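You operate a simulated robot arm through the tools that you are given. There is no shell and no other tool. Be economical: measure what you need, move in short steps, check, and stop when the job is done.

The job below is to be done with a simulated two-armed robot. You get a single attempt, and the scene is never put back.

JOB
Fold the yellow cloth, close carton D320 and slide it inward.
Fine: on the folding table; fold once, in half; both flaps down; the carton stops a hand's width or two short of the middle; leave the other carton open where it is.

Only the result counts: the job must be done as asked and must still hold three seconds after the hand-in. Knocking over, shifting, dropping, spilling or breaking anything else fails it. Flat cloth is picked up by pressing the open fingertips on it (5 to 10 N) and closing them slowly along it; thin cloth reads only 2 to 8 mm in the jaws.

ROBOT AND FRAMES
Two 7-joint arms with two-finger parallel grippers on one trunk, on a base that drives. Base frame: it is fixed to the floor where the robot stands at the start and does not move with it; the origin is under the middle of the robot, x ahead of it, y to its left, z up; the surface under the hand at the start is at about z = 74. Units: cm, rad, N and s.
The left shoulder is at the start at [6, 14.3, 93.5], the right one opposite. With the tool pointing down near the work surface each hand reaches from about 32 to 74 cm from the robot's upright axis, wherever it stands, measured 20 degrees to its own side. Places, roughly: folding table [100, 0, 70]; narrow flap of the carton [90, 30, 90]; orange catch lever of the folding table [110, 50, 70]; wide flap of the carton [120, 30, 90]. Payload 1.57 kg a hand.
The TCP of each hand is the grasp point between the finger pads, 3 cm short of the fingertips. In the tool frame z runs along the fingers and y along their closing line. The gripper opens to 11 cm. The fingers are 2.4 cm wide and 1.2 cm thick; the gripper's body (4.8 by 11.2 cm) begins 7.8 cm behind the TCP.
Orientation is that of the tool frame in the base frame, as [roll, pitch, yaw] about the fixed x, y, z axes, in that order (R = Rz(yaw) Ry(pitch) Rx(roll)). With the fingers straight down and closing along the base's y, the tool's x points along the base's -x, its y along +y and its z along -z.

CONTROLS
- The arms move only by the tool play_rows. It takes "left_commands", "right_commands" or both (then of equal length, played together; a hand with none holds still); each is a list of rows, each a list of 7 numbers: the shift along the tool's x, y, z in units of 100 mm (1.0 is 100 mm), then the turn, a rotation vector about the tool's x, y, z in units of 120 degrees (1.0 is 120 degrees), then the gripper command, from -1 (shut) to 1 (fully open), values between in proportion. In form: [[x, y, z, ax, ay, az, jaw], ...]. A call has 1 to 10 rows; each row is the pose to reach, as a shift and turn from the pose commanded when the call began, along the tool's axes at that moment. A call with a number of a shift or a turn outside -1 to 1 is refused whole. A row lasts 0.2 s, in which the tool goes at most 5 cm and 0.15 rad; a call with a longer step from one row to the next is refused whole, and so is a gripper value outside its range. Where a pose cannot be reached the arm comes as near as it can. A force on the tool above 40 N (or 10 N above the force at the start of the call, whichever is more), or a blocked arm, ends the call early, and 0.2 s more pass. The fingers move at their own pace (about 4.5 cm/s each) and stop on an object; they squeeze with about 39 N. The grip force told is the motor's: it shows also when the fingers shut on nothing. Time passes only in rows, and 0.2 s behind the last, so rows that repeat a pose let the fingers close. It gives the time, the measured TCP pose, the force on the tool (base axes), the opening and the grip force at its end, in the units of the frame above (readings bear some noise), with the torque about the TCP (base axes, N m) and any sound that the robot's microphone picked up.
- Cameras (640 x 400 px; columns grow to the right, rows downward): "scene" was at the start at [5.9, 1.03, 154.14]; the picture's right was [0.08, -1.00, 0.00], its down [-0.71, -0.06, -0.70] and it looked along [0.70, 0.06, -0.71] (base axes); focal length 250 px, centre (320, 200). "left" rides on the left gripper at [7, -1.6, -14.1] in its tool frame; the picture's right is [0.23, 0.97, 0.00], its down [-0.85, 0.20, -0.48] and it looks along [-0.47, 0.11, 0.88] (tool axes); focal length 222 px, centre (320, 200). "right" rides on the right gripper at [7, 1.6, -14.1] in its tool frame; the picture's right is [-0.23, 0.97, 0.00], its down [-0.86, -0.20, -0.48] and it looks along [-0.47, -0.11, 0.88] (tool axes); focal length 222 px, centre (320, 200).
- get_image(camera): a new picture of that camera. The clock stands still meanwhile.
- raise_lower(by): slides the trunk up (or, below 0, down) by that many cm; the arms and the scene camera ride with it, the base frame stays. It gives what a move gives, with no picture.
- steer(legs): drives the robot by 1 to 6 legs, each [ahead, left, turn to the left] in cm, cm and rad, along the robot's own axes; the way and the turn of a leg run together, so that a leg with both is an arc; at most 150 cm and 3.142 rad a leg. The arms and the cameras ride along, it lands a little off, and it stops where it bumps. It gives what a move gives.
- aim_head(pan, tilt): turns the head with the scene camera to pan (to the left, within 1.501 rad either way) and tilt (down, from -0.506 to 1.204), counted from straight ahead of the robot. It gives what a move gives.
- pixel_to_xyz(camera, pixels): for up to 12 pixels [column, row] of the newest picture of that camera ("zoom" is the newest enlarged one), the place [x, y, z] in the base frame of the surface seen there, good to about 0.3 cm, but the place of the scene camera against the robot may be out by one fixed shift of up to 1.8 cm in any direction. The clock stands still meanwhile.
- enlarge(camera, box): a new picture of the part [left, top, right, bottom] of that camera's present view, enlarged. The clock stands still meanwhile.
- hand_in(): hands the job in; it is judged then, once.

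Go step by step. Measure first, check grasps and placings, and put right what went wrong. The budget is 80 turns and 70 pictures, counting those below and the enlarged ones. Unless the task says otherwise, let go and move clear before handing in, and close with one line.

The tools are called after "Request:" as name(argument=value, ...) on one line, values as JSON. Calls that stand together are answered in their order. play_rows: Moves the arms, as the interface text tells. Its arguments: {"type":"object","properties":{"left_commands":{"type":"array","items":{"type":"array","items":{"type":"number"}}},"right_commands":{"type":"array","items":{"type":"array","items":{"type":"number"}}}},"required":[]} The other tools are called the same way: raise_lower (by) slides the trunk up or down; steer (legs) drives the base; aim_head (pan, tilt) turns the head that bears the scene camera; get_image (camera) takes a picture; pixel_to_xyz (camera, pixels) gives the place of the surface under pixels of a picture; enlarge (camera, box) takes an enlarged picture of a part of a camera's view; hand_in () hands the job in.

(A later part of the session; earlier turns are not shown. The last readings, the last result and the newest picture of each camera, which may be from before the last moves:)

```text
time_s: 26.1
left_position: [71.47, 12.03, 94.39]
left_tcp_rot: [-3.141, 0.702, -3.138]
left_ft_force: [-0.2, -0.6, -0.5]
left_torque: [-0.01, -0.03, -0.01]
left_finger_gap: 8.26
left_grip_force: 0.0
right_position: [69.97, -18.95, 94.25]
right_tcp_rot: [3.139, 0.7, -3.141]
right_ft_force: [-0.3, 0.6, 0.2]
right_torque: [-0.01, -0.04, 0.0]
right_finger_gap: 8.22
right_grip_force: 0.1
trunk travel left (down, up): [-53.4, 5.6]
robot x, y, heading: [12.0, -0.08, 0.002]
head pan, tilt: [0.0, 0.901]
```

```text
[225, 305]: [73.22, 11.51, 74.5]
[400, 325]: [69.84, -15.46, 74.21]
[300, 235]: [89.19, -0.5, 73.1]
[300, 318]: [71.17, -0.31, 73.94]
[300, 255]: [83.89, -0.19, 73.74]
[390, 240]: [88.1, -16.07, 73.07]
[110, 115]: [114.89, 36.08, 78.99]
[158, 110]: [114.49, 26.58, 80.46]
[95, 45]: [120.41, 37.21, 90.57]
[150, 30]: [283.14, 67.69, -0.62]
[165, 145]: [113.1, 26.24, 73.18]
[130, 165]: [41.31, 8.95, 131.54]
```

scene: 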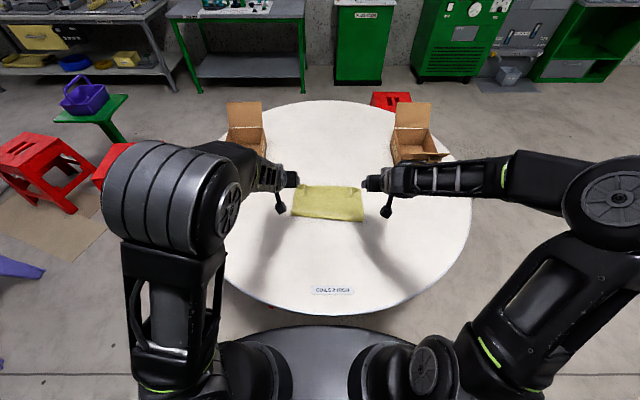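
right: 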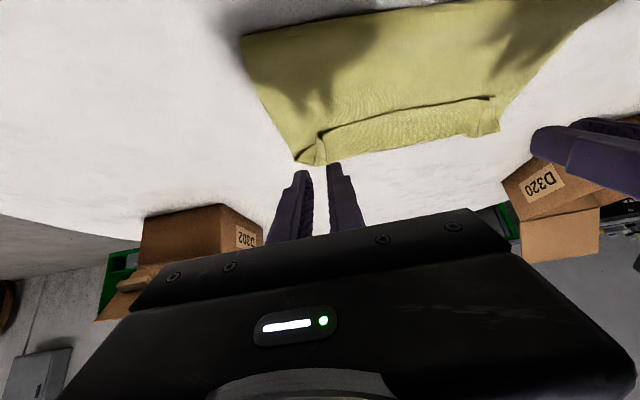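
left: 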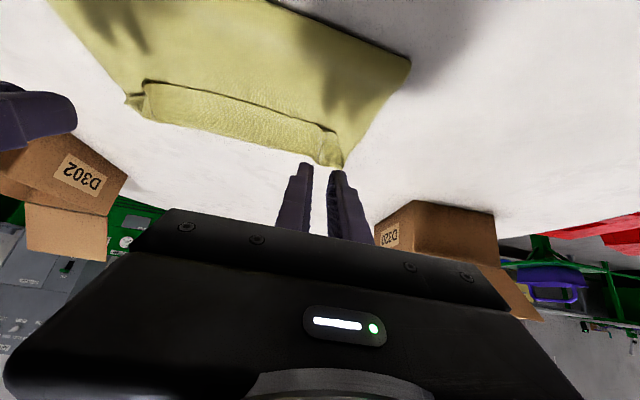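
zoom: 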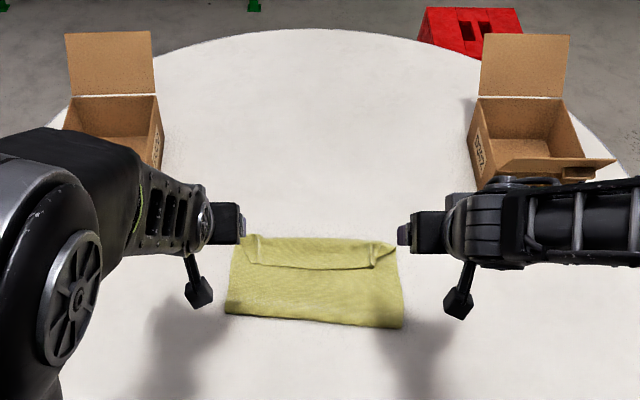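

The fold now lies at x≈71–89; I need a closer look at the far edge's layers (zoom row 265 line). I'll bring the hands upright and higher for a hand-camera view.

Request:
play_rows(left_commands=[[0.1, 0.1, -0.1, 0, 0.06, 0, 0.5], [0.2, 0.2, -0.25, 0, 0.12, 0, 0.5], [0.3, 0.3, -0.4, 0, 0.18, 0, 0.5], [0.35, 0.4, -0.55, 0, 0.24, 0, 0.5], [0.35, 0.5, -0.7, 0, 0.3, 0, 0.5], [0.35, 0.5, -0.85, 0, 0.333, 0, 0.5]], right_commands=[[0.1, -0.1, -0.1, 0, 0.06, 0, 0.5], [0.2, -0.2, -0.25, 0, 0.12, 0, 0.5], [0.3, -0.3, -0.4, 0, 0.18, 0, 0.5], [0.35, -0.4, -0.55, 0, 0.24, 0, 0.5], [0.35, -0.5, -0.7, 0, 0.3, 0, 0.5], [0.35, -0.5, -0.85, 0, 0.333, 0, 0.5]])

Request:
get_image(camera="left")

Request:
enlarge(camera="scene", box=[280, 165, 376, 225])

```text
time_s: 27.5
left_position: [63.19, 17.22, 98.55]
left_tcp_rot: [-3.141, 0.006, -3.139]
left_ft_force: [0.0, 0.6, 0.4]
left_torque: [0.02, -0.06, -0.02]
left_finger_gap: 8.25
left_grip_force: 0.0
right_position: [61.78, -23.93, 98.59]
right_tcp_rot: [3.14, 0.0, 3.141]
right_ft_force: [-0.3, -0.4, -0.1]
right_torque: [0.01, 0.0, -0.02]
right_finger_gap: 8.25
right_grip_force: 0.0
trunk travel left (down, up): [-53.4, 5.6]
robot x, y, heading: [11.92, 0.35, -0.004]
head pan, tilt: [0.0, 0.901]
```

```text
41 pictures are left
```

left: 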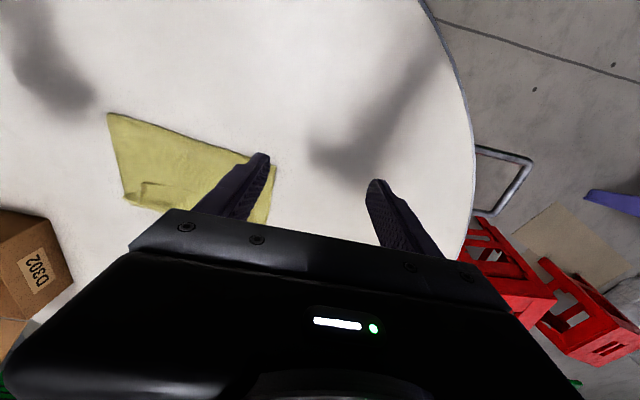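

```text
6.67 times, centred on (328, 195) of scene
```

zoom: 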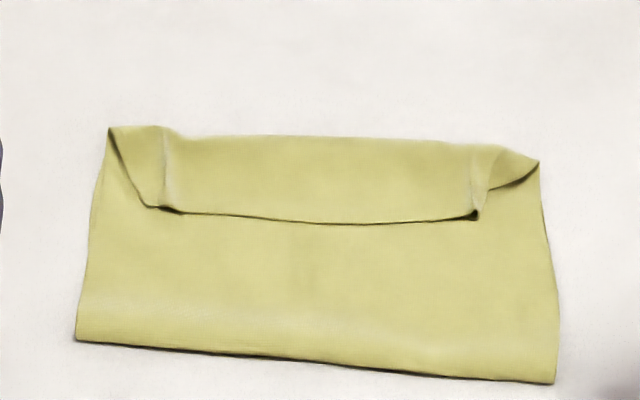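

The far strip looks like a flap lying on top with its edge facing me (zoom line at row 215). I'll measure it more closely with the left camera.

Request:
play_rows(left_commands=[[0, 0.3, -0.2, 0, 0, 0, 0.5], [0, 0.6, -0.3, 0, 0, 0, 0.5], [0, 0.9, -0.4, 0, 0, 0, 0.5]])

Request:
enlarge(camera="left", box=[20, 90, 240, 230])

Request:
enlarge(camera="right", box=[330, 90, 550, 230])

```text
time_s: 28.3
left_position: [63.31, 26.28, 102.48]
left_tcp_rot: [-3.141, 0.005, -3.139]
left_ft_force: [0.0, 0.7, 0.1]
left_torque: [0.01, 0.0, 0.0]
left_finger_gap: 8.25
left_grip_force: 0.0
right_position: [61.73, -23.86, 98.53]
right_tcp_rot: [-3.141, 0.001, 3.14]
right_ft_force: [-0.7, -0.7, -0.5]
right_torque: [0.01, -0.01, 0.02]
right_finger_gap: 8.24
right_grip_force: 0.1
trunk travel left (down, up): [-53.4, 5.6]
robot x, y, heading: [11.99, -0.14, 0.003]
head pan, tilt: [0.0, 0.901]
```

```text
2.86 times, centred on (130, 160) of left
```

zoom: 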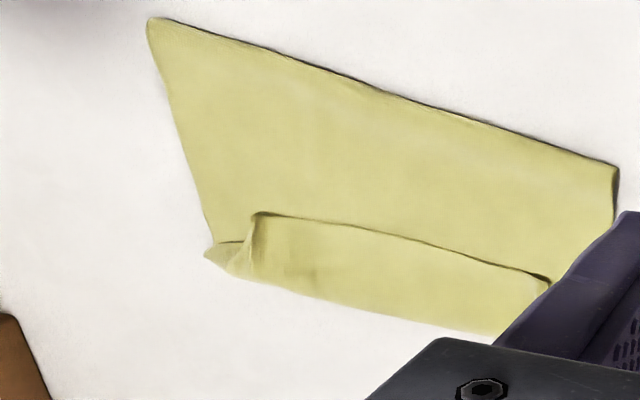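

```text
2.86 times, centred on (440, 160) of right
```

zoom: 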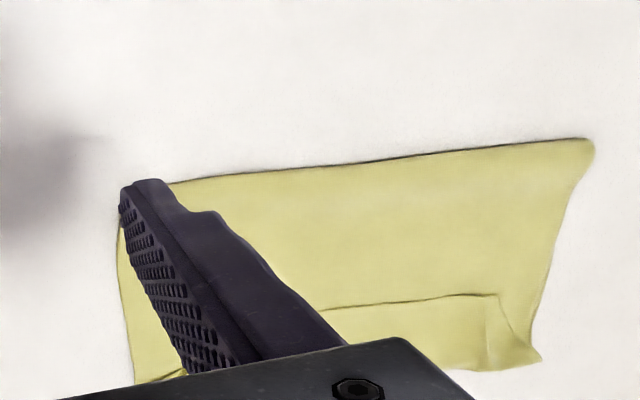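

Request:
pixel_to_xyz(camera="zoom", pixels=[[560, 145], [400, 155], [230, 178], [535, 360], [500, 365], [430, 367], [430, 303], [430, 296], [430, 290], [500, 315], [440, 330], [490, 297]])

```text
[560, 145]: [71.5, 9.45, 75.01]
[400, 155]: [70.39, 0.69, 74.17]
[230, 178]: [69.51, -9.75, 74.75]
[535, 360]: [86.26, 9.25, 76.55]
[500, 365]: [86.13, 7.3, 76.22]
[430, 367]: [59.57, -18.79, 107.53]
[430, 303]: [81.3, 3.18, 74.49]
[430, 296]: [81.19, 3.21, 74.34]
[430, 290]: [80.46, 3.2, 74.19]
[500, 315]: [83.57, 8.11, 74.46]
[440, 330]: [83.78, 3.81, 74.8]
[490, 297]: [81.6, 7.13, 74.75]
```

The pinch made the free edge lie folded back on top (a hem loop: line x≈81, loop to x≈86 z 76.4), so it isn't a clean half fold. The lower layer hasn't moved; I'll re-grip the gathered ridges, lay the edge back open, and refold with a better grip.

Request:
play_rows(left_commands=[[-0.25, -0.25, 0.25, 0, 0, 0, 0], [-0.5, -0.5, 0.5, 0, 0, 0, -0.3], [-0.75, -0.75, 0.75, 0, 0, 0, -0.5], [-1, -1, 1, 0, 0, 0, -0.5]], right_commands=[[-0.25, 0.13, 0.22, 0, 0, 0, 0], [-0.5, 0.27, 0.45, 0, 0, 0, -0.3], [-0.75, 0.4, 0.67, 0, 0, 0, -0.5], [-1, 0.55, 0.9, 0, 0, 0, -0.5]])

Request:
play_rows(left_commands=[[-0.25, -0.25, 0.15, 0, 0, 0, -0.5], [-0.5, -0.5, 0.3, 0, 0, 0, -0.5], [-0.75, -0.75, 0.45, 0, 0, 0, -0.5], [-1, -1, 0.6, 0, 0, 0, -0.5], [-1, -1, 0.6, 0, 0, 0, -0.5]], right_commands=[[-0.25, 0.13, 0.12, 0, 0, 0, -0.5], [-0.5, 0.27, 0.25, 0, 0, 0, -0.5], [-0.75, 0.4, 0.35, 0, 0, 0, -0.5], [-1, 0.54, 0.5, 0, 0, 0, -0.5], [-1, 0.54, 0.5, 0, 0, 0, -0.5]])

Request:
enlarge(camera="left", box=[160, 60, 460, 250])

Request:
enlarge(camera="right", box=[180, 60, 480, 250])

```text
time_s: 29.3
left_position: [73.51, 16.01, 92.42]
left_tcp_rot: [-3.14, 0.004, -3.141]
left_ft_force: [0.9, 0.6, -0.2]
left_torque: [0.01, -0.01, -0.02]
left_finger_gap: 2.73
left_grip_force: 0.0
right_position: [71.93, -18.47, 89.38]
right_tcp_rot: [3.141, 0.001, -3.141]
right_ft_force: [0.3, -0.3, -0.9]
right_torque: [0.0, 0.01, 0.0]
right_finger_gap: 2.77
right_grip_force: 0.0
trunk travel left (down, up): [-53.4, 5.6]
robot x, y, heading: [11.64, 0.43, 0.003]
head pan, tilt: [0.0, 0.901]
```

```text
time_s: 30.5
left_position: [81.23, 7.51, 87.24]
left_tcp_rot: [-3.14, 0.006, -3.14]
left_ft_force: [0.1, 1.0, -0.1]
left_torque: [0.0, 0.0, -0.02]
left_finger_gap: 2.78
left_grip_force: 0.0
left hand out of reach, approached as far as the arm can: row 4, 5
right_position: [81.71, -13.12, 84.48]
right_tcp_rot: [3.14, -0.001, -3.14]
right_ft_force: [0.3, 0.3, 0.3]
right_torque: [-0.02, 0.02, 0.0]
right_finger_gap: 2.74
right_grip_force: 0.1
trunk travel left (down, up): [-53.4, 5.6]
robot x, y, heading: [11.88, 0.08, -0.003]
head pan, tilt: [0.0, 0.901]
```

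```text
2.11 times, centred on (310, 155) of left
```

zoom: 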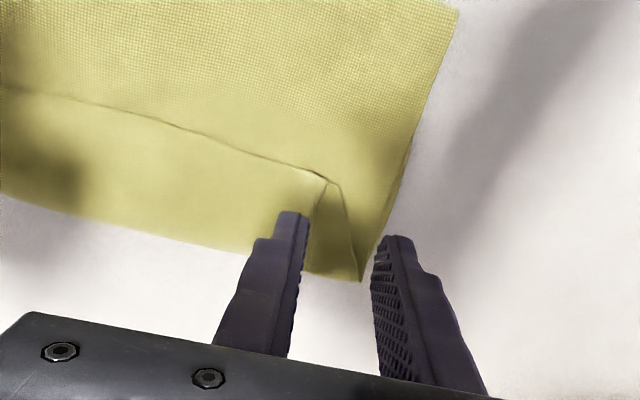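

```text
2.11 times, centred on (330, 155) of right
```

zoom: 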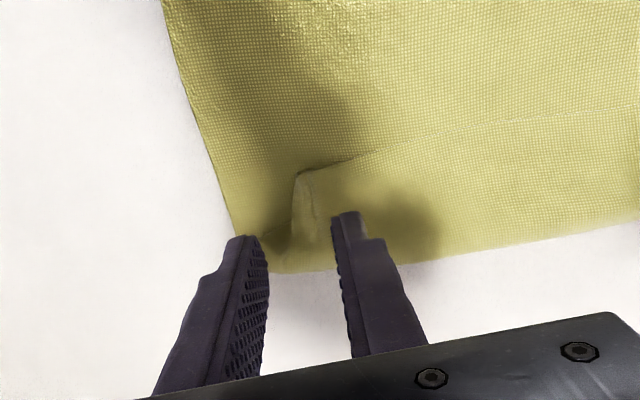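

The hem edge corner shows at right-zoom (300,172). Left arm is at its reach limit, so I'll creep the base 3.5 cm ahead and measure.

Request:
pixel_to_xyz(camera="zoom", pixels=[[300, 178], [310, 172], [312, 200], [300, 230], [420, 145], [280, 268], [550, 235], [400, 200]])

Request:
steer(legs=[[3.5, 0, 0]])

Request:
enlarge(camera="left", box=[160, 60, 460, 250])

Request:
pixel_to_xyz(camera="zoom", pixels=[[325, 140], [310, 135], [320, 170], [200, 105], [355, 235], [150, 130]])

```text
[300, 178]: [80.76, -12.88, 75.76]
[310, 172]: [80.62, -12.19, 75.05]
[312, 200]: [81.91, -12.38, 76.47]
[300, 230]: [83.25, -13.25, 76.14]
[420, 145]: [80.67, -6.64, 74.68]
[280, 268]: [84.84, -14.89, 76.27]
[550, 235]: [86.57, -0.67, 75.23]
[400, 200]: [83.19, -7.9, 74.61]
```

```text
time_s: 31.4
left_position: [84.9, 7.44, 87.13]
left_tcp_rot: [-3.138, 0.007, -3.14]
left_ft_force: [0.6, 0.1, -0.1]
left_torque: [-0.01, 0.06, 0.01]
left_finger_gap: 2.77
left_grip_force: 0.0
right_position: [85.4, -13.1, 84.41]
right_tcp_rot: [3.14, -0.002, -3.141]
right_ft_force: [0.7, -0.4, 0.3]
right_torque: [0.0, -0.02, 0.04]
right_finger_gap: 2.76
right_grip_force: 0.1
trunk travel left (down, up): [-53.4, 5.6]
robot x, y, heading: [14.99, 0.1, 0.002]
head pan, tilt: [0.0, 0.901]
```

```text
2.11 times, centred on (310, 155) of left
```

zoom: 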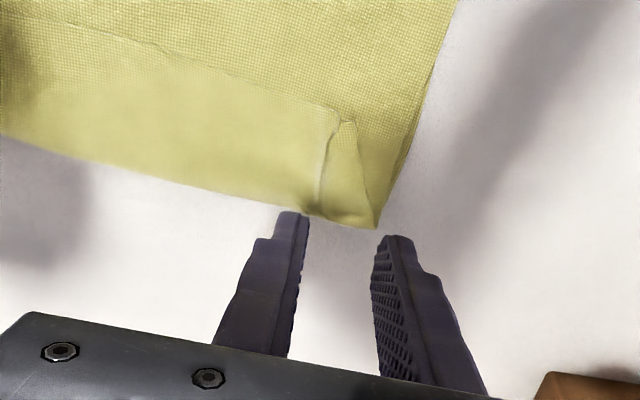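

```text
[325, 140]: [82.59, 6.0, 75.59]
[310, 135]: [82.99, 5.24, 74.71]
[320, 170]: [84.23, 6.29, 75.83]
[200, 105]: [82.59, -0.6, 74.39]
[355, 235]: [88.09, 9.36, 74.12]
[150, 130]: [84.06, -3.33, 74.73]
```

Gathered ridges stand at about (83.2, 6.1) and (81.7, −12.5), ~2 cm high. Lower the jaws astride them and close.

Request:
play_rows(left_commands=[[0.17, -0.12, 0.2, 0, 0, 0, -0.45], [0.17, -0.12, 0.55, 0, 0, 0, -0.45], [0.17, -0.12, 0.85, 0, 0, 0, -0.45], [0.17, -0.12, 0.96, 0, 0, 0, -0.45], [0.17, -0.12, 0.98, 0, 0, 0, -0.45]], right_commands=[[0.38, 0.06, 0.1, 0, 0, 0, -0.45], [0.38, 0.06, 0.35, 0, 0, 0, -0.45], [0.38, 0.06, 0.6, 0, 0, 0, -0.45], [0.38, 0.06, 0.69, 0, 0, 0, -0.45], [0.38, 0.06, 0.71, 0, 0, 0, -0.45]])

Request:
play_rows(left_commands=[[0, 0, 0.005, 0, 0, 0, -0.55], [0, 0, 0.005, 0, 0, 0, -0.65], [0, 0, 0.005, 0, 0, 0, -0.75], [0, 0, 0.005, 0, 0, 0, -0.85], [0, 0, 0.005, 0, 0, 0, -0.95], [0, 0, 0.005, 0, 0, 0, -1], [0, 0, 0.005, 0, 0, 0, -1]], right_commands=[[0, 0, 0.005, 0, 0, 0, -0.55], [0, 0, 0.005, 0, 0, 0, -0.65], [0, 0, 0.005, 0, 0, 0, -0.75], [0, 0, 0.005, 0, 0, 0, -0.85], [0, 0, 0.005, 0, 0, 0, -0.95], [0, 0, 0.005, 0, 0, 0, -1], [0, 0, 0.005, 0, 0, 0, -1]])

```text
time_s: 32.6
left_position: [83.15, 6.3, 77.38]
left_tcp_rot: [-3.139, 0.01, -3.139]
left_ft_force: [-1.2, -0.3, 0.3]
left_torque: [-0.02, 0.01, -0.02]
left_finger_gap: 3.0
left_grip_force: 0.0
right_position: [81.45, -12.48, 77.39]
right_tcp_rot: [3.14, 0.001, -3.14]
right_ft_force: [-0.2, 0.6, 0.2]
right_torque: [0.02, -0.01, 0.01]
right_finger_gap: 3.03
right_grip_force: 0.0
trunk travel left (down, up): [-53.4, 5.6]
robot x, y, heading: [15.36, 0.09, -0.002]
head pan, tilt: [0.0, 0.901]
```

```text
time_s: 34.2
left_position: [83.02, 6.16, 77.27]
left_tcp_rot: [-3.139, 0.008, -3.14]
left_ft_force: [-1.1, -6.4, 4.8]
left_torque: [-0.17, 0.09, 0.02]
left_finger_gap: 0.3
left_grip_force: 24.2
right_position: [81.34, -12.43, 77.51]
right_tcp_rot: [3.14, 0.005, -3.138]
right_ft_force: [-0.4, 6.1, 6.3]
right_torque: [0.24, 0.0, 0.0]
right_finger_gap: 0.4
right_grip_force: 25.1
trunk travel left (down, up): [-53.4, 5.6]
robot x, y, heading: [15.38, 0.14, 0.001]
head pan, tilt: [0.0, 0.901]
```

Both jaws hold (0.3/0.4 cm). Lift a few centimetres and look which layers came.

Request:
play_rows(left_commands=[[0.03, -0.02, -0.15, 0, 0, 0, -1], [0.08, -0.02, -0.3, 0, 0, 0, -1], [0.14, -0.02, -0.45, 0, 0, 0, -1], [0.2, -0.02, -0.6, 0, 0, 0, -1]], right_commands=[[0.03, 0.02, -0.15, 0, 0, 0, -1], [0.08, 0.02, -0.3, 0, 0, 0, -1], [0.14, 0.02, -0.45, 0, 0, 0, -1], [0.2, 0.02, -0.6, 0, 0, 0, -1]])

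Request:
get_image(camera="left")

Request:
get_image(camera="right")

```text
time_s: 35.2
left_position: [81.08, 6.18, 83.36]
left_tcp_rot: [-3.14, 0.011, -3.141]
left_ft_force: [-0.8, -4.3, -0.5]
left_torque: [-0.13, -0.03, 0.03]
left_finger_gap: 0.27
left_grip_force: 23.9
right_position: [79.41, -12.28, 83.47]
right_tcp_rot: [3.139, 0.002, -3.142]
right_ft_force: [1.0, 4.4, 0.8]
right_torque: [0.15, -0.02, 0.03]
right_finger_gap: 0.3
right_grip_force: 24.2
trunk travel left (down, up): [-53.4, 5.6]
robot x, y, heading: [15.32, 0.09, -0.001]
head pan, tilt: [0.0, 0.901]
```

```text
34 pictures are left
```

left: 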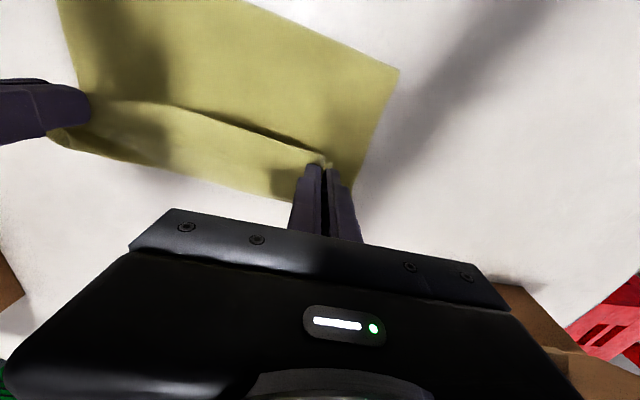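

```text
33 pictures are left
```

right: 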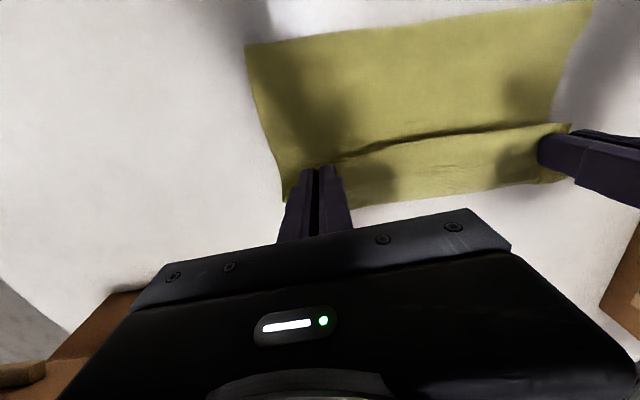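

Carry back toward the robot over an arc, then check.

Request:
play_rows(left_commands=[[0.2, 0, -0.2, 0, 0, 0, -1], [0.4, 0.02, -0.35, 0, 0, 0, -1], [0.6, 0.04, -0.45, 0, 0, 0, -1], [0.8, 0.06, -0.5, 0, 0, 0, -1], [0.98, 0.08, -0.5, 0, 0, 0, -1]], right_commands=[[0.2, 0, -0.2, 0, 0, 0, -1], [0.4, 0.02, -0.35, 0, 0, 0, -1], [0.6, 0.04, -0.45, 0, 0, 0, -1], [0.8, 0.06, -0.5, 0, 0, 0, -1], [0.98, 0.08, -0.5, 0, 0, 0, -1]])

Request:
get_image(camera="right")

Request:
enlarge(camera="scene", box=[240, 130, 432, 250])

```text
time_s: 36.4
left_position: [71.12, 6.95, 88.33]
left_tcp_rot: [-3.139, 0.009, -3.14]
left_ft_force: [-0.5, -4.1, 0.6]
left_torque: [-0.1, 0.01, 0.06]
left_finger_gap: 0.3
left_grip_force: 24.2
right_position: [69.47, -11.52, 88.36]
right_tcp_rot: [3.14, 0.003, -3.14]
right_ft_force: [-0.2, 4.0, 0.4]
right_torque: [0.14, 0.0, 0.05]
right_finger_gap: 0.32
right_grip_force: 24.2
trunk travel left (down, up): [-53.4, 5.6]
robot x, y, heading: [15.26, 0.06, 0.001]
head pan, tilt: [0.0, 0.901]
```

```text
32 pictures are left
```

right: 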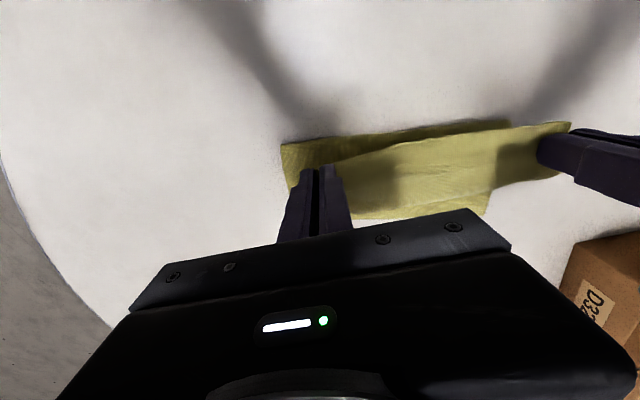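

```text
3.33 times, centred on (336, 190) of scene
```

zoom: 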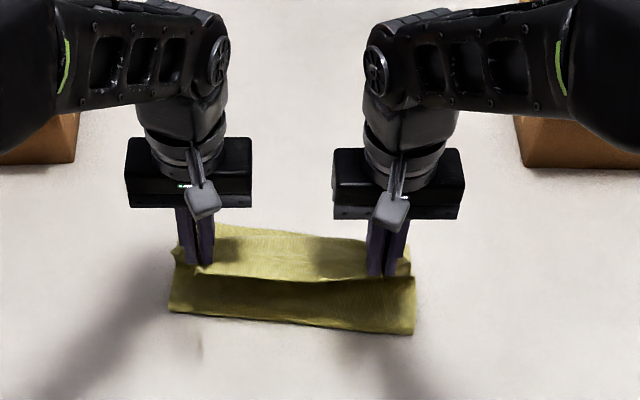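

The upper layer alone is held and unfolding cleanly. Continue laying it back to the original near position.

Request:
play_rows(left_commands=[[0.2, 0, 0, 0, 0, 0, -1], [0.4, 0.02, 0.02, 0, 0, 0, -1], [0.6, 0.03, 0.07, 0, 0, 0, -1], [0.8, 0.04, 0.14, 0, 0, 0, -1], [1.0, 0.05, 0.25, 0, 0, 0, -1]], right_commands=[[0.2, 0, 0, 0, 0, 0, -1], [0.4, 0, 0.02, 0, 0, 0, -1], [0.6, 0, 0.07, 0, 0, 0, -1], [0.8, 0, 0.14, 0, 0, 0, -1], [1.0, 0, 0.25, 0, 0, 0, -1]])

Request:
play_rows(left_commands=[[0.25, 0, 0.15, 0, 0, 0, -1], [0.48, 0, 0.32, 0, 0, 0, -1], [0.68, 0, 0.5, 0, 0, 0, -1], [0.84, 0, 0.66, 0, 0, 0, -1], [0.98, 0, 0.78, 0, 0, 0, -1], [1.0, 0, 0.83, 0, 0, 0, -1]], right_commands=[[0.25, 0, 0.15, 0, 0, 0, -1], [0.48, 0, 0.32, 0, 0, 0, -1], [0.68, 0, 0.5, 0, 0, 0, -1], [0.84, 0, 0.66, 0, 0, 0, -1], [0.98, 0, 0.78, 0, 0, 0, -1], [1.0, 0, 0.83, 0, 0, 0, -1]])

Request:
get_image(camera="right")

```text
time_s: 37.6
left_position: [61.23, 7.34, 85.58]
left_tcp_rot: [-3.14, 0.011, -3.14]
left_ft_force: [-0.3, -8.1, -1.1]
left_torque: [-0.23, -0.03, 0.04]
left_finger_gap: 0.32
left_grip_force: 24.8
right_position: [59.56, -11.6, 85.73]
right_tcp_rot: [3.139, 0.002, -3.141]
right_ft_force: [-0.5, 8.0, 0.2]
right_torque: [0.3, -0.02, 0.07]
right_finger_gap: 0.36
right_grip_force: 24.5
trunk travel left (down, up): [-53.4, 5.6]
robot x, y, heading: [15.13, 0.36, -0.005]
head pan, tilt: [0.0, 0.901]
```

```text
time_s: 39.0
left_position: [51.35, 7.37, 77.29]
left_tcp_rot: [-3.137, 0.011, -3.139]
left_ft_force: [0.0, -4.3, 3.9]
left_torque: [-0.13, 0.0, 0.04]
left_finger_gap: 0.3
left_grip_force: 24.5
right_position: [49.59, -11.39, 77.49]
right_tcp_rot: [3.139, 0.004, 3.142]
right_ft_force: [0.3, 4.9, 1.4]
right_torque: [0.2, -0.01, 0.04]
right_finger_gap: 0.32
right_grip_force: 24.5
trunk travel left (down, up): [-53.4, 5.6]
robot x, y, heading: [15.53, -0.13, 0.006]
head pan, tilt: [0.0, 0.901]
```

```text
30 pictures are left
```

right: 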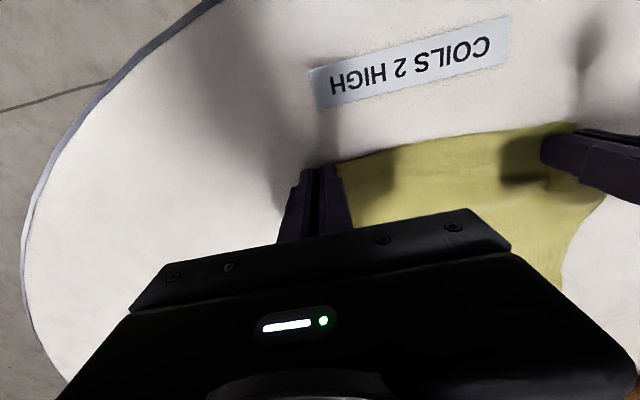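

Edge is back. Pull 1.5 cm further to flatten, release, rise and inspect.

Request:
play_rows(left_commands=[[0.08, 0.02, 0, 0, 0, 0, -1], [0.16, 0.03, 0, 0, 0, 0, -1], [0.16, 0.03, 0, 0, 0, 0, -0.8], [0.16, 0.03, 0, 0, 0, 0, -0.6], [0.16, 0.03, -0.1, 0, 0, 0, -0.6], [0.16, 0.03, -0.4, 0, 0, 0, -0.4], [0.16, 0.3, -0.7, 0, 0, 0, -0.4], [0.16, 0.5, -0.95, 0, 0, 0, -0.4]], right_commands=[[0.08, -0.02, 0, 0, 0, 0, -1], [0.16, -0.03, 0, 0, 0, 0, -1], [0.16, -0.03, 0, 0, 0, 0, -0.8], [0.16, -0.03, 0, 0, 0, 0, -0.6], [0.16, -0.03, -0.1, 0, 0, 0, -0.6], [0.16, -0.03, -0.4, 0, 0, 0, -0.4], [0.16, -0.3, -0.7, 0, 0, 0, -0.4], [0.16, -0.5, -0.95, 0, 0, 0, -0.4]])

Request:
aim_head(pan=0.0, tilt=1.2)

Request:
enlarge(camera="scene", box=[220, 70, 444, 210])

Request:
enlarge(camera="right", box=[160, 30, 640, 330])

```text
time_s: 40.8
left_position: [49.63, 12.44, 86.68]
left_tcp_rot: [-3.14, 0.009, -3.142]
left_ft_force: [0.6, -0.1, -0.5]
left_torque: [0.01, 0.02, 0.02]
left_finger_gap: 3.29
left_grip_force: 0.1
right_position: [47.92, -16.47, 86.99]
right_tcp_rot: [-3.139, 0.002, -3.139]
right_ft_force: [0.4, 0.3, 0.3]
right_torque: [-0.01, -0.04, 0.0]
right_finger_gap: 3.31
right_grip_force: 0.0
trunk travel left (down, up): [-53.4, 5.6]
robot x, y, heading: [15.63, 0.17, -0.002]
head pan, tilt: [0.0, 0.901]
```

```text
time_s: 41.6
left_position: [49.62, 12.38, 86.65]
left_tcp_rot: [-3.139, 0.009, -3.138]
left_ft_force: [0.0, 1.2, -0.4]
left_torque: [-0.03, -0.01, 0.01]
left_finger_gap: 3.29
left_grip_force: 0.0
right_position: [47.9, -16.45, 86.94]
right_tcp_rot: [3.14, 0.003, -3.141]
right_ft_force: [-0.7, 0.7, 0.0]
right_torque: [-0.01, 0.03, -0.01]
right_finger_gap: 3.3
right_grip_force: 0.1
trunk travel left (down, up): [-53.4, 5.6]
robot x, y, heading: [14.91, -0.09, -0.003]
head pan, tilt: [0.0, 1.201]
```

```text
2.86 times, centred on (332, 140) of scene
```

zoom: 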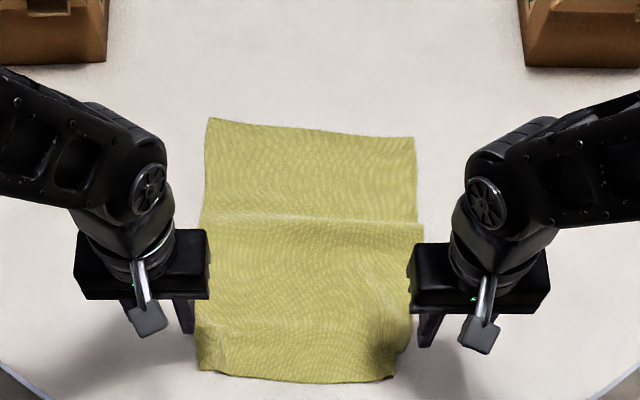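

```text
1.33 times, centred on (400, 180) of right
```

zoom: 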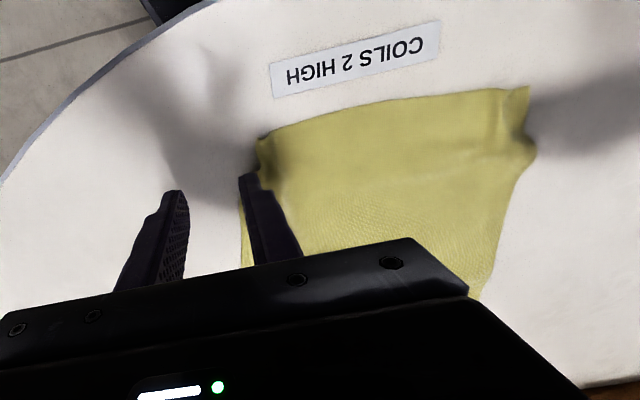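

Cloth is open again, slightly rumpled at the near corners. Measure the near edge, then yaw both hands 90° so the jaws close across the edge.

Request:
pixel_to_xyz(camera="zoom", pixels=[[265, 145], [300, 124], [400, 100], [480, 93], [523, 93], [528, 150], [257, 185], [495, 130]])

Request:
play_rows(left_commands=[[0, 0, -0.05, 0, 0, -0.07, -0.4], [0, 0, -0.1, 0, 0, -0.14, -0.4], [0, 0, -0.1, 0, 0, -0.21, -0.4], [0, 0, -0.1, 0, 0, -0.28, -0.4], [0, 0, -0.1, 0, 0, -0.35, -0.4], [0, 0, -0.1, 0, 0, -0.42, -0.4], [0, 0, -0.1, 0, 0, -0.49, -0.4], [0, 0, -0.1, 0, 0, -0.56, -0.4], [0, 0, -0.1, 0, 0, -0.63, -0.4], [0, 0, -0.1, 0, 0, -0.7, -0.4]], right_commands=[[0, 0, -0.05, 0, 0, 0.07, -0.4], [0, 0, -0.1, 0, 0, 0.14, -0.4], [0, 0, -0.1, 0, 0, 0.21, -0.4], [0, 0, -0.1, 0, 0, 0.28, -0.4], [0, 0, -0.1, 0, 0, 0.35, -0.4], [0, 0, -0.1, 0, 0, 0.42, -0.4], [0, 0, -0.1, 0, 0, 0.49, -0.4], [0, 0, -0.1, 0, 0, 0.56, -0.4], [0, 0, -0.1, 0, 0, 0.63, -0.4], [0, 0, -0.1, 0, 0, 0.7, -0.4]])

```text
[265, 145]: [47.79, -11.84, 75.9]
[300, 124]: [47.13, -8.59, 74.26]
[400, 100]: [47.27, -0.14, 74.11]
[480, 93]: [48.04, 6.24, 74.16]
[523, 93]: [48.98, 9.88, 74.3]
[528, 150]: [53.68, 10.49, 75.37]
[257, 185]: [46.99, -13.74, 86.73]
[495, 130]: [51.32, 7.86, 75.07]
```

```text
time_s: 43.8
left_position: [49.65, 12.52, 87.69]
left_tcp_rot: [-3.133, -0.002, -1.672]
left_ft_force: [-0.3, -0.6, 0.8]
left_torque: [0.03, 0.0, 0.01]
left_finger_gap: 3.31
left_grip_force: 0.0
right_position: [48.04, -16.62, 88.04]
right_tcp_rot: [3.14, 0.0, 1.672]
right_ft_force: [-0.3, 0.2, -0.8]
right_torque: [0.01, -0.01, 0.0]
right_finger_gap: 3.31
right_grip_force: 0.1
trunk travel left (down, up): [-53.4, 5.6]
robot x, y, heading: [15.49, -0.24, 0.006]
head pan, tilt: [0.0, 1.201]
```

Yawed ~84°. Move over the near edge at (49.6, 8.8) and (48.4, −12) and descend to just above contact.

Request:
play_rows(left_commands=[[0.15, -0.01, 0.2, 0, 0, 0, -0.45], [0.3, -0.02, 0.5, 0, 0, 0, -0.45], [0.37, -0.03, 0.8, 0, 0, 0, -0.45], [0.37, -0.03, 0.95, 0, 0, 0, -0.45], [0.37, -0.03, 0.95, 0, 0, 0, -0.45]], right_commands=[[0.15, 0.03, 0.2, 0, 0, 0, -0.45], [0.3, 0.06, 0.5, 0, 0, 0, -0.45], [0.45, 0.08, 0.8, 0, 0, 0, -0.45], [0.45, 0.08, 0.98, 0, 0, 0, -0.45], [0.45, 0.08, 0.98, 0, 0, 0, -0.45]])

Request:
enlarge(camera="scene", box=[260, 110, 404, 200])

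Request:
get_image(camera="right")

```text
time_s: 45.0
left_position: [49.6, 8.8, 78.03]
left_tcp_rot: [-3.13, -0.002, -1.675]
left_ft_force: [0.7, -0.1, 0.0]
left_torque: [0.01, 0.02, 0.02]
left_finger_gap: 3.02
left_grip_force: 0.1
right_position: [48.42, -11.93, 78.07]
right_tcp_rot: [3.139, 0.001, 1.678]
right_ft_force: [0.2, -0.1, -1.1]
right_torque: [0.02, 0.02, -0.01]
right_finger_gap: 3.01
right_grip_force: 0.0
trunk travel left (down, up): [-53.4, 5.6]
robot x, y, heading: [15.02, -0.15, -0.0]
head pan, tilt: [0.0, 1.201]
```

```text
4.44 times, centred on (332, 155) of scene
```

zoom: 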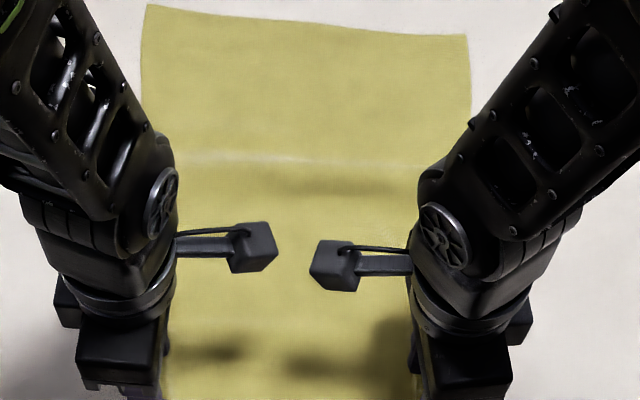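

```text
26 pictures are left
```

right: 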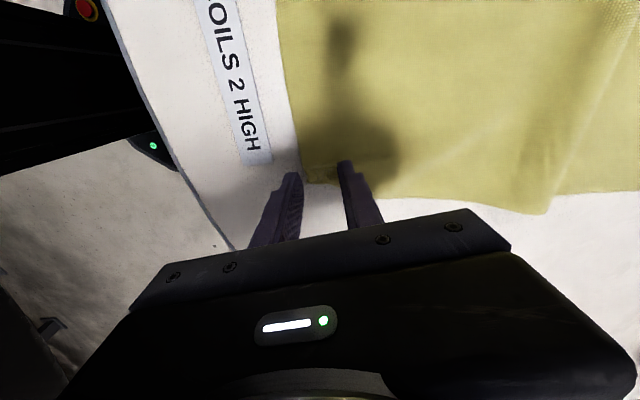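

The right jaw straddles the near edge at (300–345,170) but close to the corner; shift it 1 cm inward, left 0.5 cm outward, and go to contact.

Request:
play_rows(left_commands=[[-0.05, 0, 0.05, 0, 0, 0, -0.45], [-0.05, 0, 0.08, 0, 0, 0, -0.45], [-0.05, 0, 0.092, 0, 0, 0, -0.45], [-0.05, 0, 0.1, 0, 0, 0, -0.45], [-0.05, 0, 0.1, 0, 0, 0, -0.45]], right_commands=[[0.1, 0, 0.05, 0, 0, 0, -0.45], [0.1, 0, 0.08, 0, 0, 0, -0.45], [0.1, 0, 0.092, 0, 0, 0, -0.45], [0.1, 0, 0.1, 0, 0, 0, -0.45], [0.1, 0, 0.1, 0, 0, 0, -0.45]])

```text
time_s: 46.2
left_position: [49.67, 9.26, 77.16]
left_tcp_rot: [-3.132, 0.0, -1.674]
left_ft_force: [-0.8, 0.2, 0.3]
left_torque: [0.02, 0.02, 0.04]
left_finger_gap: 3.03
left_grip_force: 0.0
right_position: [48.35, -10.85, 77.04]
right_tcp_rot: [3.14, 0.001, 1.677]
right_ft_force: [-0.7, -0.5, 5.2]
right_torque: [0.0, -0.05, 0.03]
right_finger_gap: 2.95
right_grip_force: 0.2
trunk travel left (down, up): [-53.4, 5.6]
robot x, y, heading: [15.18, 0.14, 0.0]
head pan, tilt: [0.0, 1.201]
```

Right 5 N, left not yet touching. Lower the left a bit more.

Request:
play_rows(left_commands=[[0, 0, 0.008, 0, 0, 0, -0.45], [0, 0, 0.016, 0, 0, 0, -0.45], [0, 0, 0.016, 0, 0, 0, -0.45]], right_commands=[[0, 0, 0.002, 0, 0, 0, -0.45], [0, 0, 0.003, 0, 0, 0, -0.45], [0, 0, 0.003, 0, 0, 0, -0.45]])

```text
time_s: 47.0
left_position: [49.68, 9.12, 77.07]
left_tcp_rot: [-3.129, -0.002, -1.675]
left_ft_force: [0.4, 4.1, 22.1]
left_torque: [0.08, 0.1, -0.01]
left_finger_gap: 3.04
left_grip_force: 0.2
right_position: [48.17, -11.03, 77.2]
right_tcp_rot: [3.141, 0.001, 1.676]
right_ft_force: [0.6, -0.2, 1.2]
right_torque: [0.01, -0.04, -0.01]
right_finger_gap: 3.04
right_grip_force: 0.1
trunk travel left (down, up): [-53.4, 5.6]
robot x, y, heading: [15.04, -0.31, 0.0]
head pan, tilt: [0.0, 1.201]
```

Left 22 N, right 1 N; correct both and check within the closing.

Request:
play_rows(left_commands=[[0, 0, -0.01, 0, 0, 0, -0.45], [0, 0, -0.01, 0, 0, 0, -0.45]], right_commands=[[0, 0, 0.008, 0, 0, 0, -0.45], [0, 0, 0.008, 0, 0, 0, -0.45]])

Request:
play_rows(left_commands=[[0, 0, 0, 0, 0, 0, -0.52], [0, 0, 0, 0, 0, 0, -0.59], [0, 0, 0, 0, 0, 0, -0.66], [0, 0, 0, 0, 0, 0, -0.73], [0, 0, 0, 0, 0, 0, -0.8], [0, 0, 0, 0, 0, 0, -0.87], [0, 0, 0, 0, 0, 0, -0.94], [0, 0, 0, 0, 0, 0, -1], [0, 0, 0, 0, 0, 0, -1]], right_commands=[[0, 0, 0, 0, 0, 0, -0.52], [0, 0, 0, 0, 0, 0, -0.59], [0, 0, 0, 0, 0, 0, -0.66], [0, 0, 0, 0, 0, 0, -0.73], [0, 0, 0, 0, 0, 0, -0.8], [0, 0, 0, 0, 0, 0, -0.87], [0, 0, 0, 0, 0, 0, -0.94], [0, 0, 0, 0, 0, 0, -1], [0, 0, 0, 0, 0, 0, -1]])

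```text
time_s: 47.6
left_position: [49.64, 9.19, 77.04]
left_tcp_rot: [-3.131, 0.001, -1.672]
left_ft_force: [1.0, 0.6, 6.2]
left_torque: [-0.03, 0.04, 0.0]
left_finger_gap: 2.97
left_grip_force: 0.0
right_position: [48.23, -10.88, 77.15]
right_tcp_rot: [3.138, 0.0, 1.674]
right_ft_force: [0.0, -0.2, 17.2]
right_torque: [-0.04, -0.32, -0.04]
right_finger_gap: 3.02
right_grip_force: 0.1
trunk travel left (down, up): [-53.4, 5.6]
robot x, y, heading: [15.08, 0.12, 0.001]
head pan, tilt: [0.0, 1.201]
```

```text
time_s: 49.6
left_position: [49.64, 9.28, 77.15]
left_tcp_rot: [-3.131, -0.002, -1.674]
left_ft_force: [0.6, -1.0, 1.3]
left_torque: [-0.05, -0.02, -0.03]
left_finger_gap: 0.26
left_grip_force: 23.6
right_position: [48.13, -10.91, 77.18]
right_tcp_rot: [3.139, 0.001, 1.675]
right_ft_force: [2.5, 0.7, 29.1]
right_torque: [-0.06, -0.24, 0.0]
right_finger_gap: 0.38
right_grip_force: 24.3
trunk travel left (down, up): [-53.4, 5.6]
robot x, y, heading: [15.28, 0.17, -0.0]
head pan, tilt: [0.0, 1.201]
```

Both jaws hold the edge (0.26/0.38 cm). Lift and carry over in an arc with the tool upright.

Request:
play_rows(left_commands=[[0, -0.02, -0.15, 0, 0, 0, -1], [-0.005, -0.05, -0.32, 0, 0, 0, -1], [-0.015, -0.15, -0.6, 0, 0, 0, -1], [-0.03, -0.3, -0.83, 0, 0, 0, -1], [-0.045, -0.448, -0.98, 0, 0, 0, -1]], right_commands=[[0, 0.02, -0.15, 0, 0, 0, -1], [-0.005, 0.05, -0.32, 0, 0, 0, -1], [-0.015, 0.15, -0.6, 0, 0, 0, -1], [-0.03, 0.3, -0.83, 0, 0, 0, -1], [-0.045, 0.448, -0.98, 0, 0, 0, -1]])

Request:
play_rows(left_commands=[[-0.01, -0.19, -0.15, 0, 0, 0, -1], [-0.02, -0.38, -0.28, 0, 0, 0, -1], [-0.04, -0.57, -0.38, 0, 0, 0, -1], [-0.05, -0.76, -0.43, 0, 0, 0, -1], [-0.06, -0.949, -0.45, 0, 0, 0, -1], [-0.06, -0.949, -0.45, 0, 0, 0, -1]], right_commands=[[-0.03, 0.19, -0.15, 0, 0, 0, -1], [-0.06, 0.38, -0.28, 0, 0, 0, -1], [-0.09, 0.57, -0.38, 0, 0, 0, -1], [-0.12, 0.76, -0.43, 0, 0, 0, -1], [-0.14, 0.941, -0.45, 0, 0, 0, -1], [-0.14, 0.941, -0.45, 0, 0, 0, -1]])

Request:
enlarge(camera="scene", box=[220, 60, 444, 200])

```text
time_s: 50.8
left_position: [54.09, 9.13, 86.93]
left_tcp_rot: [-3.133, 0.0, -1.673]
left_ft_force: [0.6, -0.4, -0.4]
left_torque: [0.03, 0.04, 0.01]
left_finger_gap: 0.28
left_grip_force: 24.3
right_position: [52.73, -10.99, 86.87]
right_tcp_rot: [-3.141, 0.0, 1.676]
right_ft_force: [-0.2, 0.5, -0.3]
right_torque: [-0.02, 0.0, 0.02]
right_finger_gap: 0.32
right_grip_force: 24.6
trunk travel left (down, up): [-53.4, 5.6]
robot x, y, heading: [14.95, -0.01, -0.002]
head pan, tilt: [0.0, 1.201]
```

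```text
time_s: 52.2
left_position: [63.37, 8.87, 91.59]
left_tcp_rot: [-3.129, 0.0, -1.675]
left_ft_force: [0.6, -0.7, 0.0]
left_torque: [0.02, 0.01, -0.02]
left_finger_gap: 0.26
left_grip_force: 24.2
right_position: [62.23, -11.39, 91.37]
right_tcp_rot: [3.14, 0.0, 1.675]
right_ft_force: [-0.1, -0.2, 0.6]
right_torque: [0.01, 0.01, -0.01]
right_finger_gap: 0.33
right_grip_force: 24.1
trunk travel left (down, up): [-53.4, 5.6]
robot x, y, heading: [15.61, -0.39, 0.001]
head pan, tilt: [0.0, 1.201]
```

```text
2.86 times, centred on (332, 130) of scene
```

zoom: 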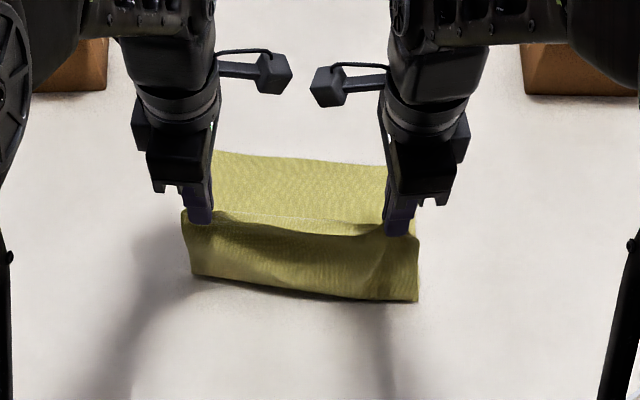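

The edge is held upright with no tail. Continue over and down.

Request:
play_rows(left_commands=[[-0.01, -0.19, -0.02, 0, 0, 0, -1], [-0.02, -0.38, -0.03, 0, 0, 0, -1], [-0.04, -0.57, -0.02, 0, 0, 0, -1], [-0.05, -0.76, 0.02, 0, 0, 0, -1], [-0.06, -0.949, 0.08, 0, 0, 0, -1]], right_commands=[[-0.03, 0.19, -0.02, 0, 0, 0, -1], [-0.06, 0.38, -0.03, 0, 0, 0, -1], [-0.09, 0.57, -0.02, 0, 0, 0, -1], [-0.12, 0.76, 0.02, 0, 0, 0, -1], [-0.14, 0.941, 0.08, 0, 0, 0, -1]])

Request:
play_rows(left_commands=[[-0.01, -0.19, 0.1, 0, 0, 0, -1], [-0.02, -0.4, 0.22, 0, 0, 0, -1], [-0.03, -0.6, 0.38, 0, 0, 0, -1], [-0.042, -0.77, 0.56, 0, 0, 0, -1]], right_commands=[[-0.03, 0.19, 0.1, 0, 0, 0, -1], [-0.06, 0.4, 0.22, 0, 0, 0, -1], [-0.09, 0.6, 0.38, 0, 0, 0, -1], [-0.122, 0.76, 0.56, 0, 0, 0, -1]])

Request:
play_rows(left_commands=[[0, -0.13, 0.2, 0, 0, 0, -1], [0, -0.23, 0.37, 0, 0, 0, -1], [0, -0.31, 0.55, 0, 0, 0, -1], [0, -0.36, 0.7, 0, 0, 0, -1], [0, -0.36, 0.7, 0, 0, 0, -1]], right_commands=[[-0.02, 0.13, 0.2, 0, 0, 0, -1], [-0.04, 0.23, 0.37, 0, 0, 0, -1], [-0.06, 0.31, 0.55, 0, 0, 0, -1], [-0.08, 0.353, 0.7, 0, 0, 0, -1], [-0.08, 0.353, 0.7, 0, 0, 0, -1]])

Request:
enlarge(camera="scene", box=[240, 50, 416, 160])

Request:
get_image(camera="left")

```text
time_s: 53.4
left_position: [73.13, 8.42, 90.84]
left_tcp_rot: [-3.133, -0.002, -1.672]
left_ft_force: [-0.1, -1.0, 0.4]
left_torque: [-0.01, 0.03, 0.03]
left_finger_gap: 0.28
left_grip_force: 23.2
right_position: [71.99, -11.81, 90.56]
right_tcp_rot: [3.141, -0.003, 1.676]
right_ft_force: [1.0, 0.8, 0.2]
right_torque: [-0.02, 0.03, -0.02]
right_finger_gap: 0.32
right_grip_force: 24.2
trunk travel left (down, up): [-53.4, 5.6]
robot x, y, heading: [15.16, 0.2, 0.004]
head pan, tilt: [0.0, 1.201]
```

```text
time_s: 54.4
left_position: [80.88, 8.07, 85.25]
left_tcp_rot: [-3.132, -0.001, -1.672]
left_ft_force: [-0.8, -0.2, 0.2]
left_torque: [0.0, 0.03, 0.05]
left_finger_gap: 0.27
left_grip_force: 24.0
right_position: [79.64, -12.0, 85.07]
right_tcp_rot: [3.141, -0.002, 1.676]
right_ft_force: [0.7, 0.0, 0.5]
right_torque: [-0.01, 0.03, 0.0]
right_finger_gap: 0.32
right_grip_force: 24.6
trunk travel left (down, up): [-53.4, 5.6]
robot x, y, heading: [15.12, 0.16, -0.003]
head pan, tilt: [0.0, 1.201]
```

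```text
time_s: 55.6
left_position: [84.51, 7.69, 78.25]
left_tcp_rot: [-3.134, -0.001, -1.674]
left_ft_force: [-0.1, 0.6, -0.9]
left_torque: [0.03, -0.02, 0.0]
left_finger_gap: 0.26
left_grip_force: 24.3
right_position: [82.98, -12.5, 78.01]
right_tcp_rot: [3.14, 0.0, 1.674]
right_ft_force: [0.1, -0.4, -0.4]
right_torque: [-0.01, -0.02, -0.01]
right_finger_gap: 0.3
right_grip_force: 24.5
trunk travel left (down, up): [-53.4, 5.6]
robot x, y, heading: [14.79, 0.27, -0.001]
head pan, tilt: [0.0, 1.201]
```

```text
3.64 times, centred on (328, 105) of scene
```

zoom: 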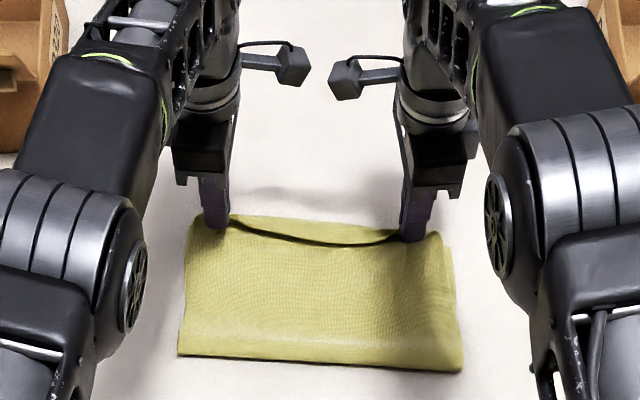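

```text
23 pictures are left
```

left: 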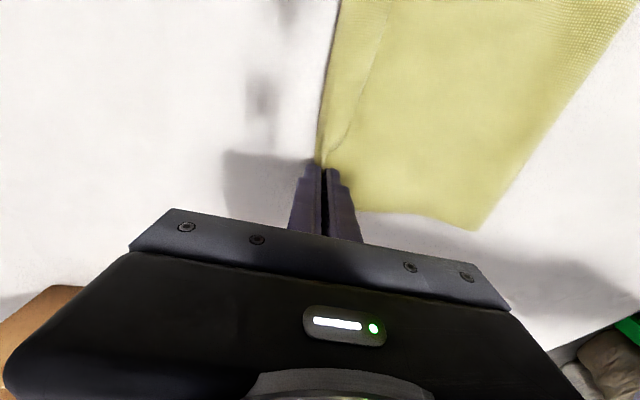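

Edges lie together nicely. Spread hands slightly to straighten the edge, lower, and release.

Request:
play_rows(left_commands=[[-0.04, -0.02, 0.03, 0, 0, 0, -1], [-0.07, -0.04, 0.06, 0, 0, 0, -1], [-0.07, -0.04, 0.07, 0, 0, 0, -1], [-0.07, -0.04, 0.07, 0, 0, 0, -0.9], [-0.07, -0.04, 0.07, 0, 0, 0, -0.8], [-0.07, -0.04, 0.07, 0, 0, 0, -0.75], [-0.07, -0.04, 0.04, 0, 0, 0, -0.75], [-0.07, -0.04, -0.1, 0, 0, 0, -0.75], [-0.07, -0.04, -0.4, 0, 0, 0, -0.75], [-0.07, -0.04, -0.8, 0, 0, 0, -0.75]], right_commands=[[-0.04, 0.02, 0.03, 0, 0, 0, -1], [-0.07, 0.04, 0.05, 0, 0, 0, -1], [-0.07, 0.04, 0.055, 0, 0, 0, -1], [-0.07, 0.04, 0.055, 0, 0, 0, -0.9], [-0.07, 0.04, 0.055, 0, 0, 0, -0.8], [-0.07, 0.04, 0.055, 0, 0, 0, -0.75], [-0.07, 0.04, 0.03, 0, 0, 0, -0.75], [-0.07, 0.04, -0.1, 0, 0, 0, -0.75], [-0.07, 0.04, -0.4, 0, 0, 0, -0.75], [-0.07, 0.04, -0.8, 0, 0, 0, -0.75]])

Request:
play_rows(left_commands=[[-0.2, 0.2, -0.3, 0, 0, 0, -0.75], [-0.4, 0.4, -0.6, 0, 0, 0, -0.75], [-0.6, 0.6, -0.9, 0, 0, 0, -0.75], [-0.9, 0.9, -1.0, 0, 0, 0, -1]], right_commands=[[-0.2, -0.2, -0.3, 0, 0, 0, -0.75], [-0.4, -0.4, -0.6, 0, 0, 0, -0.75], [-0.6, -0.6, -0.9, 0, 0, 0, -0.75], [-0.9, -0.9, -1.0, 0, 0, 0, -1]])

Request:
enlarge(camera="scene", box=[240, 50, 416, 160])

```text
time_s: 57.8
left_position: [84.83, 8.21, 86.39]
left_tcp_rot: [-3.13, 0.0, -1.674]
left_ft_force: [0.4, 0.2, 0.0]
left_torque: [-0.01, -0.02, 0.02]
left_finger_gap: 1.37
left_grip_force: 0.0
right_position: [83.46, -13.17, 86.06]
right_tcp_rot: [3.14, 0.001, 1.677]
right_ft_force: [0.1, -0.1, -0.1]
right_torque: [0.01, 0.01, 0.0]
right_finger_gap: 1.39
right_grip_force: 0.1
trunk travel left (down, up): [-53.4, 5.6]
robot x, y, heading: [15.43, 0.38, -0.002]
head pan, tilt: [0.0, 1.201]
```

```text
time_s: 58.8
left_position: [76.53, 18.22, 96.38]
left_tcp_rot: [-3.13, -0.002, -1.675]
left_ft_force: [-0.9, -0.2, -0.8]
left_torque: [0.0, -0.01, 0.02]
left_finger_gap: 0.0
left_grip_force: 11.2
right_position: [75.36, -23.3, 96.17]
right_tcp_rot: [3.14, -0.001, 1.677]
right_ft_force: [-0.2, -0.5, -0.2]
right_torque: [0.01, -0.02, -0.02]
right_finger_gap: 0.0
right_grip_force: 11.2
trunk travel left (down, up): [-53.4, 5.6]
robot x, y, heading: [15.44, -0.04, 0.002]
head pan, tilt: [0.0, 1.201]
```

```text
3.64 times, centred on (328, 105) of scene
```

zoom: 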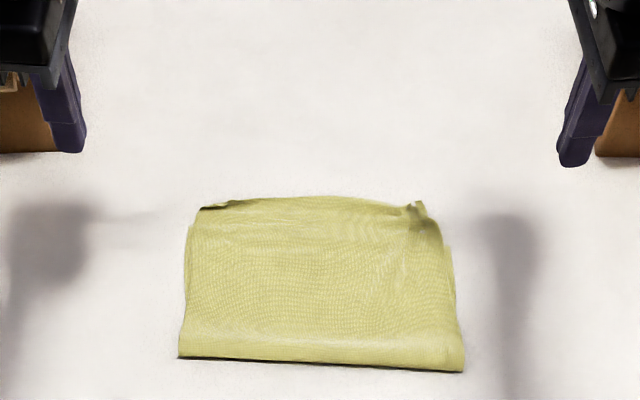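

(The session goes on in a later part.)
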